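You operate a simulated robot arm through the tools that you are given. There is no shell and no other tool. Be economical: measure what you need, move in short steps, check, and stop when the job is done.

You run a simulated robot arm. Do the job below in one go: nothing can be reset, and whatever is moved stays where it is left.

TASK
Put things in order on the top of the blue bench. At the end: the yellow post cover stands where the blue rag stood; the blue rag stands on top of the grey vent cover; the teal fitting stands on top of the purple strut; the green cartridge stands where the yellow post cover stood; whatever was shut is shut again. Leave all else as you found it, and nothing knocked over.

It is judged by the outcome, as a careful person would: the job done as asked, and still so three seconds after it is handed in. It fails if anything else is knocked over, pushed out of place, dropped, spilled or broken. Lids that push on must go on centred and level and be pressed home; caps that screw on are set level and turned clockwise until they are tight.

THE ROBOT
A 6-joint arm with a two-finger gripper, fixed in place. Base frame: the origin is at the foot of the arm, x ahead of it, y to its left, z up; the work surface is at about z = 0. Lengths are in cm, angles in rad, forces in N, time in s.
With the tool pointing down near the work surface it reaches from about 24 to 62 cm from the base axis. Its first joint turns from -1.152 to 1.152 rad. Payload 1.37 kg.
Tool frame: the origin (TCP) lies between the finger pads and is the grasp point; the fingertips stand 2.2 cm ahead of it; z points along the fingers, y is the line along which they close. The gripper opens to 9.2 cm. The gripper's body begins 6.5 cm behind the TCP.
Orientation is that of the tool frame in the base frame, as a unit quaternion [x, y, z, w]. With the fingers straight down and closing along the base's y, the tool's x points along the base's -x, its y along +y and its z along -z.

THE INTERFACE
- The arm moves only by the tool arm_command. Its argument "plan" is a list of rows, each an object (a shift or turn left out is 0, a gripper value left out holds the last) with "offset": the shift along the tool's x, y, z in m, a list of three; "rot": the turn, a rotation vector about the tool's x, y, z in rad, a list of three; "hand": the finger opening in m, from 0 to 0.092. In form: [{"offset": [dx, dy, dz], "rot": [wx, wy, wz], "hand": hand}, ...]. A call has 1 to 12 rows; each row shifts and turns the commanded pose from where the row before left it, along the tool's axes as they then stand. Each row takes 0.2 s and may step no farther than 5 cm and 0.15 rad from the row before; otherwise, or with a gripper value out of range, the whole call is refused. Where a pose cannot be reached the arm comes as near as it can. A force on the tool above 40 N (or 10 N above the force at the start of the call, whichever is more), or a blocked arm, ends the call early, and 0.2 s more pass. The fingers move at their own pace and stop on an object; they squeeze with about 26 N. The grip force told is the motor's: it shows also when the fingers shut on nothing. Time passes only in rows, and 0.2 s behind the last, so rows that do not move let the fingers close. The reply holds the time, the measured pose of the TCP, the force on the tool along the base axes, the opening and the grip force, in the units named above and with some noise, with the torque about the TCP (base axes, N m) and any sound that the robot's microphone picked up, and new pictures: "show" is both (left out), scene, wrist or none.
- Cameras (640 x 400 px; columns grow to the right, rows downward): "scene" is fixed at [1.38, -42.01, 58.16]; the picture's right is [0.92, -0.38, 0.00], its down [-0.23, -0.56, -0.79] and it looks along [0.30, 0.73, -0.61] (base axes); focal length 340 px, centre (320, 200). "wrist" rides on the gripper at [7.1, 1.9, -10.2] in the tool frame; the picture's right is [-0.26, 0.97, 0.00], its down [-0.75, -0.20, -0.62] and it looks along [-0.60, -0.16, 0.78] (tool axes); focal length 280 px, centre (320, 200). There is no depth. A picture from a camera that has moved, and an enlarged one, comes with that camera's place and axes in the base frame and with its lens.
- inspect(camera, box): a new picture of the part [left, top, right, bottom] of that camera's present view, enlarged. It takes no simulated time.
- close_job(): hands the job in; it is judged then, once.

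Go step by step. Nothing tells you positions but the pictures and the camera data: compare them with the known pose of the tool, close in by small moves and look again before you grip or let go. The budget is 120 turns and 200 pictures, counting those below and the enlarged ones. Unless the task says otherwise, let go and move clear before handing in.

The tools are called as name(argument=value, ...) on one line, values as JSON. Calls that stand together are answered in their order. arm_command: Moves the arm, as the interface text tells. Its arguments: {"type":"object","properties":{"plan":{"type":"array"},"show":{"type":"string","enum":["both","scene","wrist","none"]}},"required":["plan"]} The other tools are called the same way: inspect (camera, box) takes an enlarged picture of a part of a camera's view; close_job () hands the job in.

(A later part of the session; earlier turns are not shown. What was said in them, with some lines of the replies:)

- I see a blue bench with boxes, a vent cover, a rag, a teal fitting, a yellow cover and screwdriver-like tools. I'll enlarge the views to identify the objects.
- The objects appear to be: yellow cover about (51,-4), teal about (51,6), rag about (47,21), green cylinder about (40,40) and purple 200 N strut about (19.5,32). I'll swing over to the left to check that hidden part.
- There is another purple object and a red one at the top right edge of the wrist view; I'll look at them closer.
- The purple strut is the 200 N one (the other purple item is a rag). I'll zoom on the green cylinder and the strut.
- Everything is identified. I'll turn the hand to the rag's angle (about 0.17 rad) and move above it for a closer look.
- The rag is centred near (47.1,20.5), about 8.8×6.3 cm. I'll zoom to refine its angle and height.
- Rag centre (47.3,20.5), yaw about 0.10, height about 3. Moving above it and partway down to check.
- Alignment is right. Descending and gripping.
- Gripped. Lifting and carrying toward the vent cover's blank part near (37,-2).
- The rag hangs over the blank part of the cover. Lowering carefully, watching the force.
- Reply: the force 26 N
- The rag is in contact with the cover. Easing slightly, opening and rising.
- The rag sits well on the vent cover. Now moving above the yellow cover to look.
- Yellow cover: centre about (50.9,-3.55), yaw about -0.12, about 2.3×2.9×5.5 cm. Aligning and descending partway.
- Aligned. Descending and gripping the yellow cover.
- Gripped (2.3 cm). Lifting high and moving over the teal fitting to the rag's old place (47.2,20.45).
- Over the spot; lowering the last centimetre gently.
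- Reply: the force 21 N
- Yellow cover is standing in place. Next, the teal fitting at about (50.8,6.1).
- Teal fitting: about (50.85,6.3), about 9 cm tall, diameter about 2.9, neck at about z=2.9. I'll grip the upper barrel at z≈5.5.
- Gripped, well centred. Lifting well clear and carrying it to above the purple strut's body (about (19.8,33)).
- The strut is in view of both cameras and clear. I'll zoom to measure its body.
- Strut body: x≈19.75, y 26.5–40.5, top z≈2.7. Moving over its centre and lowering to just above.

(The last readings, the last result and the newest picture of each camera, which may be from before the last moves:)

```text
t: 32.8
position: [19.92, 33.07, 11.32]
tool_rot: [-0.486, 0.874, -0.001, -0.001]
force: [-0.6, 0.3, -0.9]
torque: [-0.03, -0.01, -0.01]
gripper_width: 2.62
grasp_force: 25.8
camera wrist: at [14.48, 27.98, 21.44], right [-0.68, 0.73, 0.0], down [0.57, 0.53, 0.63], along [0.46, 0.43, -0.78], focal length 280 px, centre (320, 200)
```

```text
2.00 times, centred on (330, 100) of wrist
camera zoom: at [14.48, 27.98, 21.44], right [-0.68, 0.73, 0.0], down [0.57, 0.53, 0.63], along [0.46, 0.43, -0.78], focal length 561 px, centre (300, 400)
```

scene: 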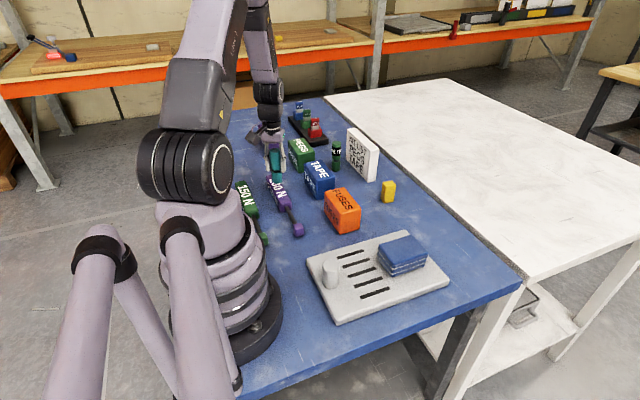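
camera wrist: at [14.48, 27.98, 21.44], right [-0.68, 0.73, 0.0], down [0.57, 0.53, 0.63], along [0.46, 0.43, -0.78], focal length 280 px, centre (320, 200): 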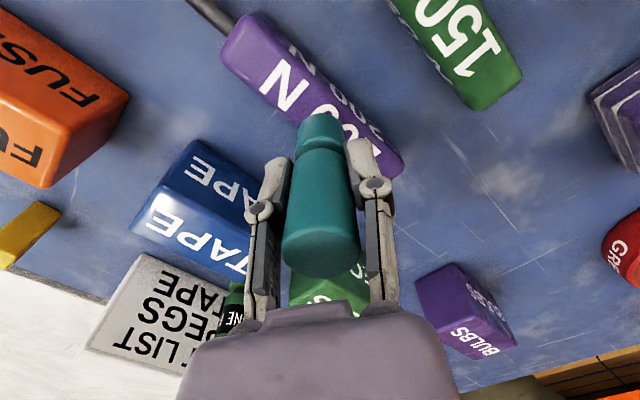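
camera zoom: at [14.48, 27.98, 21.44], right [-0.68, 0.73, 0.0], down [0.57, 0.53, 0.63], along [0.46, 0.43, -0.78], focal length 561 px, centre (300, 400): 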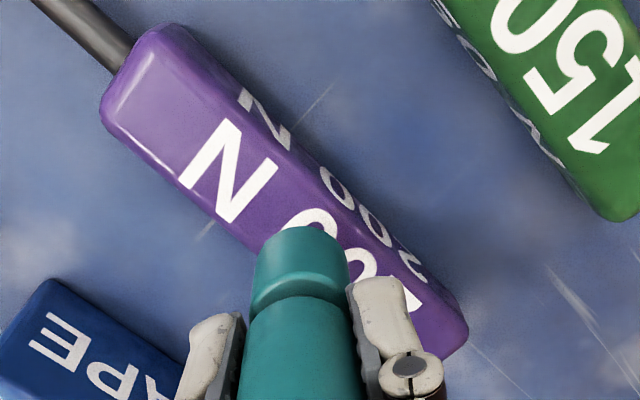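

Looks centred (strut width about 3.2, centre x≈19.85). Lowering in small steps until contact.

arm_command(plan=[{"offset": [0, 0, 0.015]}, {"offset": [0, 0, 0.007]}, {}], show="none")

inspect(camera="scene", box=[250, 140, 320, 220])

inspect(camera="wrist", box=[260, 50, 400, 170])

```text
t: 33.6
position: [19.81, 33.2, 9.13]
tool_rot: [-0.485, 0.875, 0.0, 0.001]
force: [-0.4, -0.3, -1.7]
torque: [0.02, -0.01, 0.0]
gripper_width: 2.63
grasp_force: 26.4
```

```text
5.00 times, centred on (285, 180) of scene
camera zoom: at [1.38, -42.01, 58.16], right [0.92, -0.38, 0.0], down [-0.23, -0.56, -0.79], along [0.3, 0.73, -0.61], focal length 1701 px, centre (495, 300)
```

zoom: 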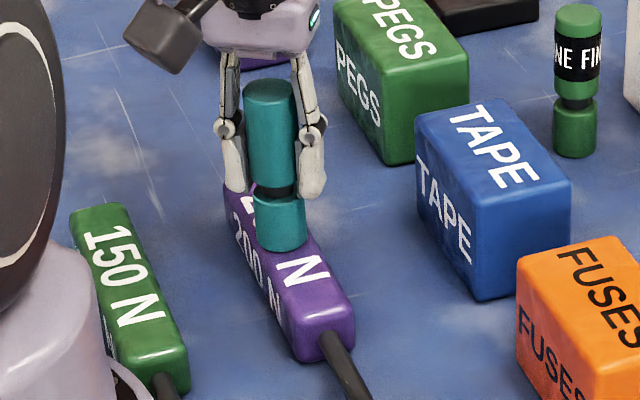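

```text
3.33 times, centred on (330, 110) of wrist
camera zoom: at [14.35, 28.04, 19.19], right [-0.68, 0.73, 0.0], down [0.57, 0.53, 0.63], along [0.46, 0.43, -0.78], focal length 935 px, centre (287, 500)
```

zoom: 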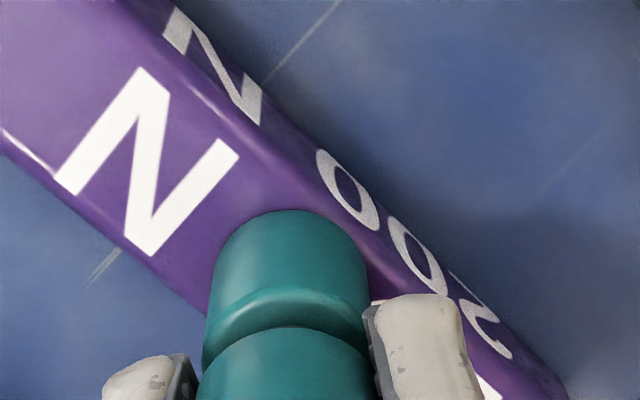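

The fitting seems about 2–3 mm too far to the low-x side. I'll shift +x by 2.5 mm and recheck.

arm_command(plan=[{"offset": [-0.0013, -0.0021, 0]}, {"offset": [0, 0, 0.005]}, {}], show="none")

inspect(camera="scene", box=[255, 165, 305, 215])

inspect(camera="wrist", box=[220, 0, 440, 180])

```text
t: 34.4
position: [20.08, 33.05, 8.52]
tool_rot: [-0.486, 0.874, 0.001, 0.0]
force: [-0.8, 1.7, 9.2]
torque: [0.07, 0.0, 0.02]
gripper_width: 2.62
grasp_force: 25.9
```

```text
8.00 times, centred on (280, 190) of scene
camera zoom: at [1.38, -42.01, 58.16], right [0.92, -0.38, 0.0], down [-0.23, -0.56, -0.79], along [0.3, 0.73, -0.61], focal length 2722 px, centre (640, 280)
```

zoom: 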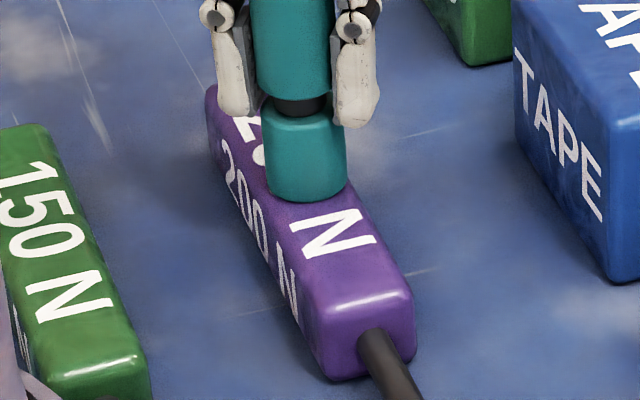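

```text
2.22 times, centred on (330, 90) of wrist
camera zoom: at [14.64, 28.05, 18.73], right [-0.68, 0.73, 0.0], down [0.57, 0.53, 0.63], along [0.46, 0.43, -0.78], focal length 623 px, centre (298, 444)
```

zoom: 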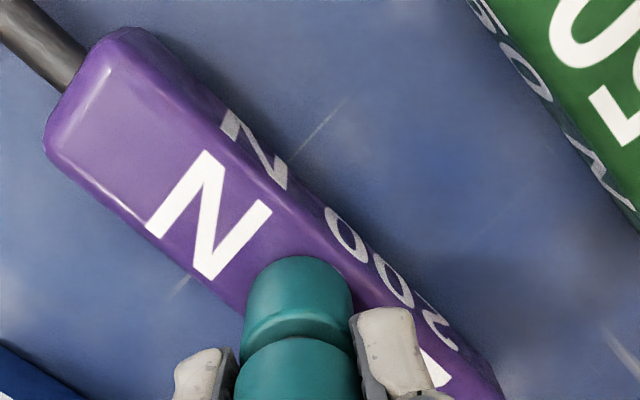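

Contact made with the fitting well centred on the strut. Releasing and rising.

arm_command(plan=[{"offset": [0, 0, 0.0005]}, {"hand": 0.045}, {"hand": 0.06}, {"hand": 0.06}, {"offset": [0, 0, -0.03]}, {"offset": [0, 0, -0.045]}, {"offset": [0, 0, -0.045]}, {}])

inspect(camera="scene", box=[240, 130, 320, 220])

```text
t: 36.2
position: [20.24, 33.21, 20.52]
tool_rot: [-0.486, 0.874, 0.0, 0.001]
force: [-0.4, -0.1, -0.3]
torque: [0.0, 0.04, 0.0]
gripper_width: 6.0
grasp_force: 0.0
camera wrist: at [14.74, 27.99, 30.66], right [-0.68, 0.73, 0.0], down [0.57, 0.53, 0.62], along [0.46, 0.43, -0.78], focal length 280 px, centre (320, 200)
```

scene: 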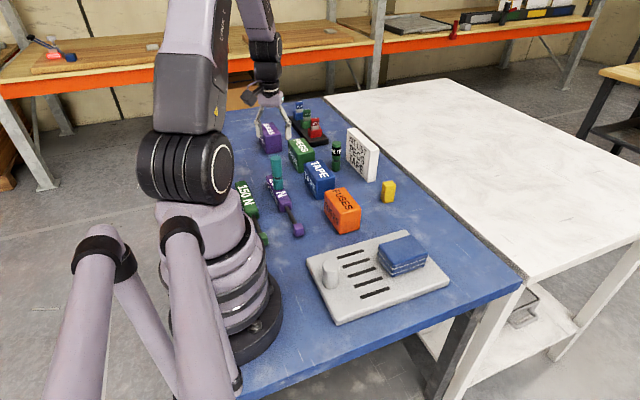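
wrist: 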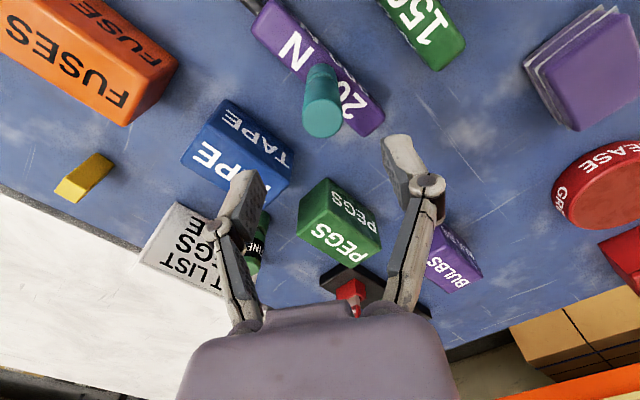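

```text
4.44 times, centred on (280, 175) of scene
camera zoom: at [1.38, -42.01, 58.16], right [0.92, -0.38, 0.0], down [-0.23, -0.56, -0.79], along [0.3, 0.73, -0.61], focal length 1512 px, centre (498, 311)
```

zoom: 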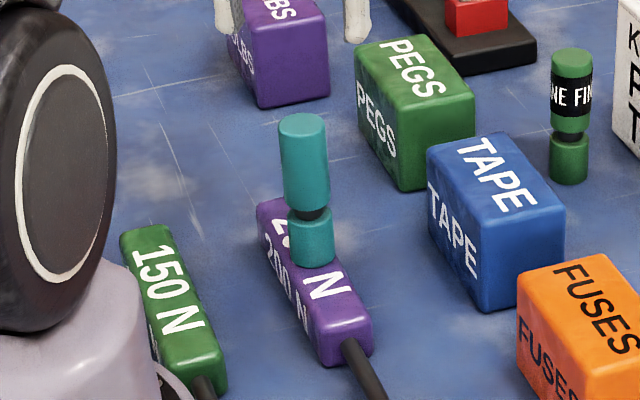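

The teal fitting stands on the strut. Now to the green cartridge at about (40.3,39.7), hand turned back so fingers close along y.

arm_command(plan=[{"rot": [0, 0, 0.145]}, {"rot": [0, 0, 0.145]}, {"rot": [0, 0, 0.145]}, {"rot": [0, 0, 0.145]}, {"rot": [0, 0, 0.145]}, {"rot": [0, 0, 0.145]}, {"rot": [0, 0, 0.145]}, {"offset": [-0.0396, 0.0126, 0]}, {"offset": [-0.0396, 0.0126, 0]}, {"offset": [-0.0396, 0.0126, 0]}, {"offset": [-0.0396, 0.0126, 0]}, {"offset": [-0.0396, 0.0126, 0]}])

inspect(camera="wrist", box=[220, 0, 420, 180])

inspect(camera="scene", box=[310, 120, 380, 190])

```text
t: 38.8
position: [39.59, 39.29, 20.56]
tool_rot: [0.0, 1.0, 0.0, -0.001]
force: [0.4, 0.1, -0.1]
torque: [0.02, -0.01, 0.0]
gripper_width: 6.0
grasp_force: 0.1
camera wrist: at [32.59, 41.3, 30.64], right [0.26, 0.96, 0.0], down [0.75, -0.2, 0.62], along [0.6, -0.17, -0.78], focal length 280 px, centre (320, 200)
```

scene: 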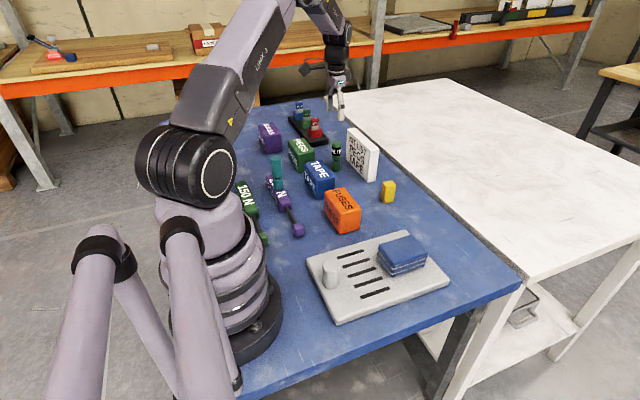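
wrist: 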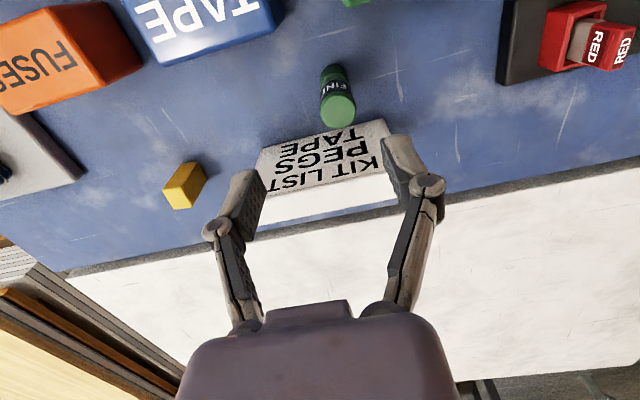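

```text
2.22 times, centred on (320, 90) of wrist
camera zoom: at [32.59, 41.3, 30.64], right [0.26, 0.96, 0.0], down [0.75, -0.2, 0.62], along [0.6, -0.17, -0.78], focal length 623 px, centre (320, 444)
```

zoom: 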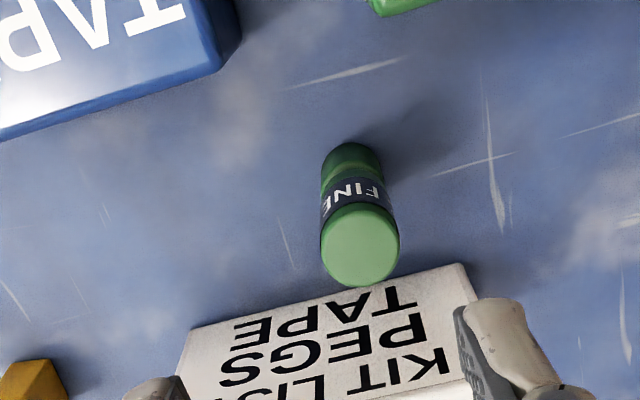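

```text
5.71 times, centred on (345, 155) of scene
camera zoom: at [1.38, -42.01, 58.16], right [0.92, -0.38, 0.0], down [-0.23, -0.56, -0.79], along [0.3, 0.73, -0.61], focal length 1944 px, centre (177, 457)
```

zoom: 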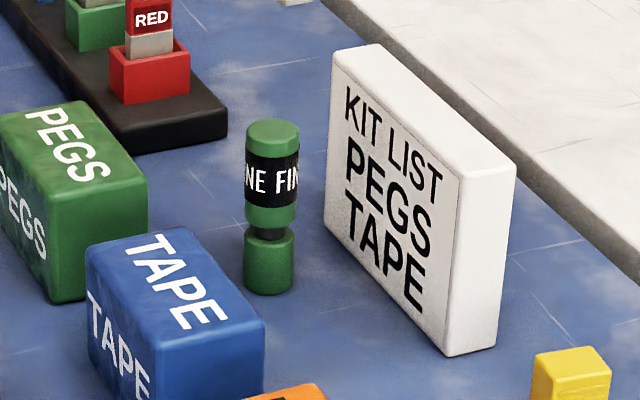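

Green cartridge near (40.6,40.1), 9.3 cm tall, with about 4.5 cm gap to the kit board. Getting above it to check alignment before descending.

arm_command(plan=[{"offset": [-0.01, 0.0085, 0.03]}, {"offset": [0, 0, 0.04]}, {}], show="wrist")

inspect(camera="wrist", box=[220, 30, 420, 200])

```text
t: 39.6
position: [40.52, 40.4, 13.47]
tool_rot: [0.0, 1.0, 0.0, -0.001]
force: [0.4, 1.0, 0.0]
torque: [-0.01, -0.04, -0.01]
gripper_width: 6.01
grasp_force: 0.1
camera wrist: at [33.48, 42.24, 23.61], right [0.26, 0.96, 0.0], down [0.75, -0.21, 0.63], along [0.6, -0.16, -0.78], focal length 280 px, centre (320, 200)
```

wrist: 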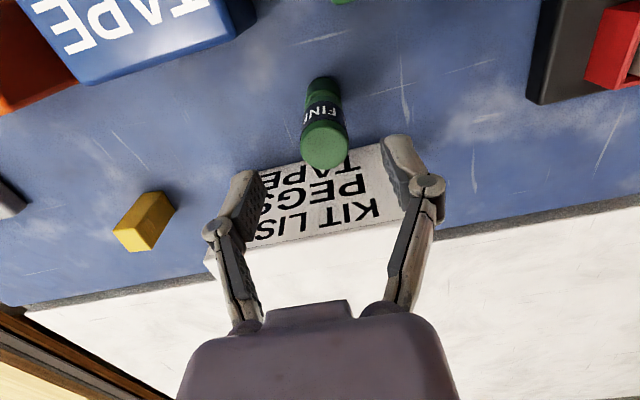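

```text
2.35 times, centred on (320, 115) of wrist
camera zoom: at [33.48, 42.24, 23.61], right [0.26, 0.96, 0.0], down [0.75, -0.21, 0.63], along [0.6, -0.16, -0.78], focal length 660 px, centre (320, 400)
```

zoom: 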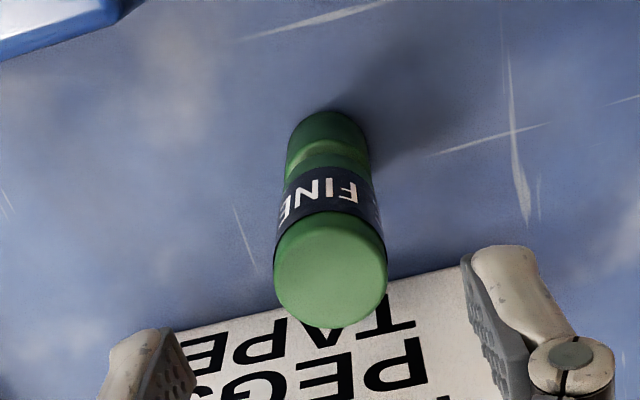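

Nearly aligned (2 mm correction). Descending and gripping the upper barrel as with the teal one.

arm_command(plan=[{"offset": [-0.001, 0.0018, 0.03]}, {"offset": [0, 0, 0.03]}, {"offset": [0, 0, 0.019]}, {"hand": 0.02}, {"hand": 0.02}, {"hand": 0.02}, {"hand": 0.02}])

```text
t: 41.2
position: [40.93, 40.49, 5.64]
tool_rot: [0.0, 1.0, 0.0, 0.0]
force: [0.0, 0.5, -0.6]
torque: [0.01, 0.01, 0.02]
gripper_width: 2.63
grasp_force: 25.8
camera wrist: at [33.85, 42.34, 15.75], right [0.26, 0.96, 0.0], down [0.75, -0.2, 0.62], along [0.6, -0.16, -0.78], focal length 280 px, centre (320, 200)
```

scene: 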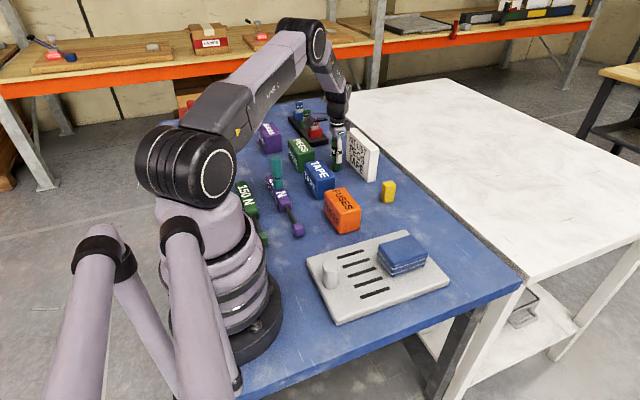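
wrist: 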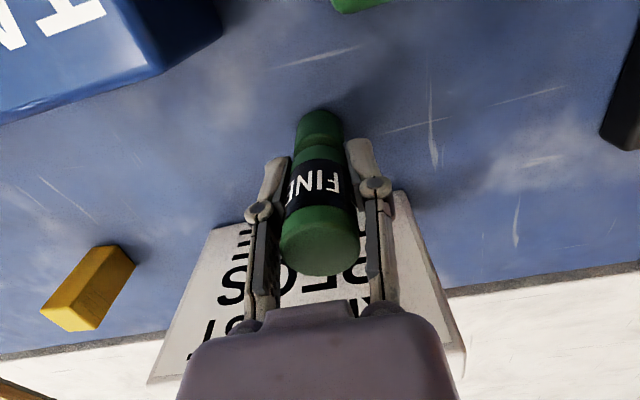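

Gripped. Lifting high and carrying toward the yellow cover's old spot (50.8,-3.5).

arm_command(plan=[{"offset": [0, 0, -0.03]}, {"offset": [0, 0, -0.045]}, {"offset": [0, 0, -0.045]}, {"offset": [0, 0, -0.03]}, {}], show="none")

arm_command(plan=[{"offset": [-0.0099, -0.044, 0]}, {"offset": [-0.0099, -0.044, 0]}, {"offset": [-0.0099, -0.044, 0]}, {"offset": [-0.0099, -0.044, 0]}, {"offset": [-0.0099, -0.044, 0]}, {"offset": [-0.0099, -0.044, 0]}, {"offset": [-0.0099, -0.044, 0]}, {"offset": [-0.0099, -0.044, 0]}, {"offset": [-0.0099, -0.044, 0]}, {"offset": [-0.0099, -0.044, 0]}, {}], show="none")

arm_command(plan=[{"offset": [0, 0, 0.045]}, {"offset": [0, 0, 0.045]}, {"offset": [0, 0, 0.045]}, {}])

```text
t: 42.4
position: [40.88, 40.42, 20.6]
tool_rot: [0.0, 1.0, 0.0, -0.001]
force: [-0.7, -0.4, -1.2]
torque: [0.01, -0.01, -0.01]
gripper_width: 2.64
grasp_force: 25.9
```

```text
t: 44.8
position: [50.88, -3.83, 20.56]
tool_rot: [0.0, 1.0, 0.0, 0.0]
force: [-1.5, -0.4, -1.0]
torque: [-0.02, 0.01, 0.02]
gripper_width: 2.61
grasp_force: 26.0
```

```text
t: 45.8
position: [50.7, -3.71, 7.11]
tool_rot: [0.0, 1.0, 0.0, 0.0]
force: [-0.7, -0.3, -1.5]
torque: [-0.01, -0.02, 0.01]
gripper_width: 2.63
grasp_force: 25.8
camera wrist: at [43.62, -1.87, 17.18], right [0.26, 0.96, 0.0], down [0.75, -0.21, 0.63], along [0.6, -0.16, -0.78], focal length 280 px, centre (320, 200)
```

scene: 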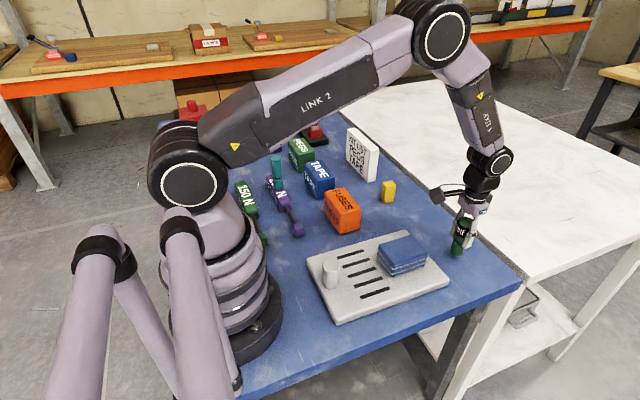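
wrist: 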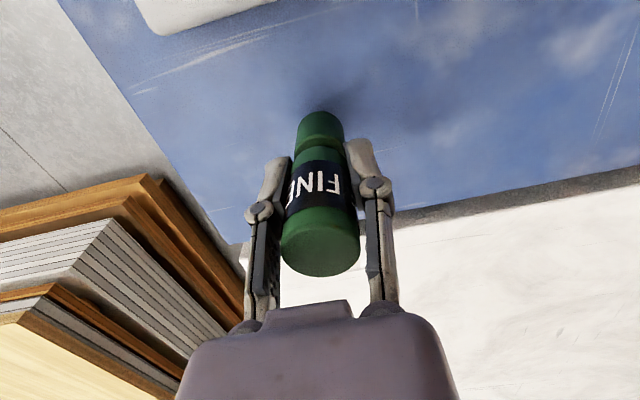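

Over the spot (2 mm correction in y, 1 mm in x). Lowering gently to the surface at TCP z≈5.6.

arm_command(plan=[{"offset": [-0.001, 0.002, 0.01]}, {"offset": [0, 0, 0.004]}, {"offset": [0, 0, 0.002]}, {}], show="none")

```text
t: 46.8
position: [50.77, -3.58, 5.6]
tool_rot: [0.0, 1.0, 0.0, 0.0]
force: [-5.6, 1.5, 16.6]
torque: [0.02, 0.27, 0.0]
gripper_width: 2.62
grasp_force: 26.0
```

arm_command(plan=[{"offset": [0, 0, -0.0005]}, {"hand": 0.045}, {"hand": 0.06}, {"hand": 0.06}, {"offset": [0, 0, -0.03]}, {"offset": [0, 0, -0.045]}, {"offset": [0, 0, -0.045]}, {"offset": [0.045, 0, -0.01]}, {"offset": [0.045, 0, -0.01]}, {}])

inspect(camera="scene", box=[220, 90, 490, 290])

```text
t: 49.0
position: [41.8, -3.33, 19.51]
tool_rot: [0.0, 1.0, 0.0, 0.0]
force: [0.4, 0.0, 0.6]
torque: [0.01, 0.03, 0.0]
gripper_width: 5.99
grasp_force: 0.1
camera wrist: at [34.61, -1.49, 29.65], right [0.26, 0.96, 0.0], down [0.75, -0.2, 0.63], along [0.6, -0.16, -0.78], focal length 280 px, centre (320, 200)
```

scene: 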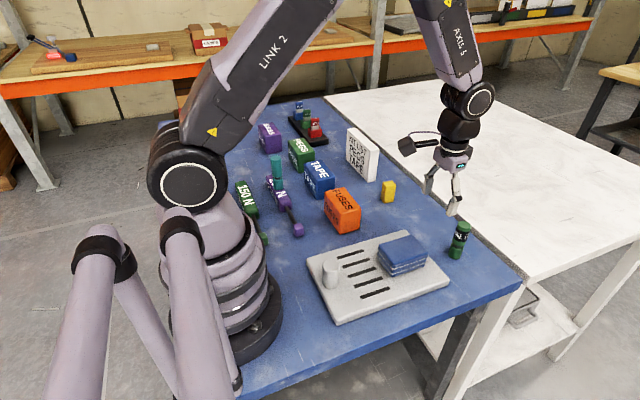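
wrist: 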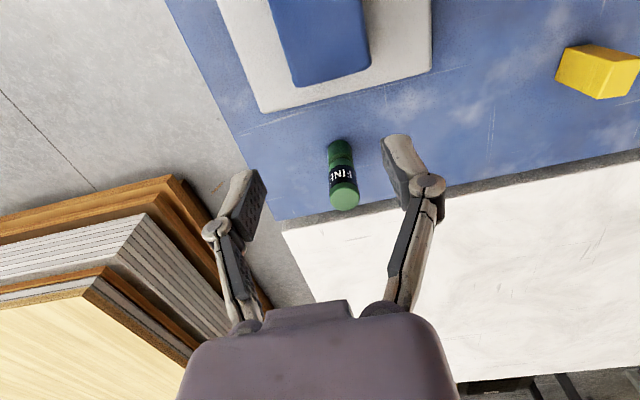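

```text
2.00 times, centred on (355, 190) of scene
camera zoom: at [1.38, -42.01, 58.16], right [0.92, -0.38, 0.0], down [-0.23, -0.56, -0.79], along [0.3, 0.73, -0.61], focal length 680 px, centre (250, 220)
```

zoom: 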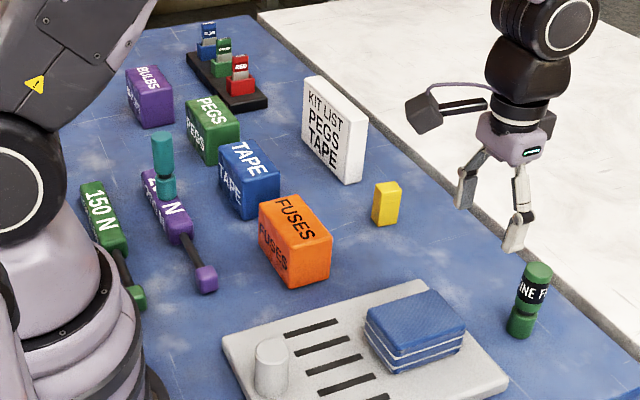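

All four items stand where asked, nothing else has shifted, and the arm is clear. Handing in.

close_job()

```text
The job is handed in.
```

The job is handed in, and the last pictures before it showed everything in place:
- **Blue rag:** on top of the grey vent cover.
- **Yellow post cover:** where the rag stood.
- **Teal fitting:** on top of the purple (200 N) strut.
- **Green cartridge:** where the yellow cover stood.

I opened nothing, so nothing needed shutting, and I saw nothing else moved or knocked over.
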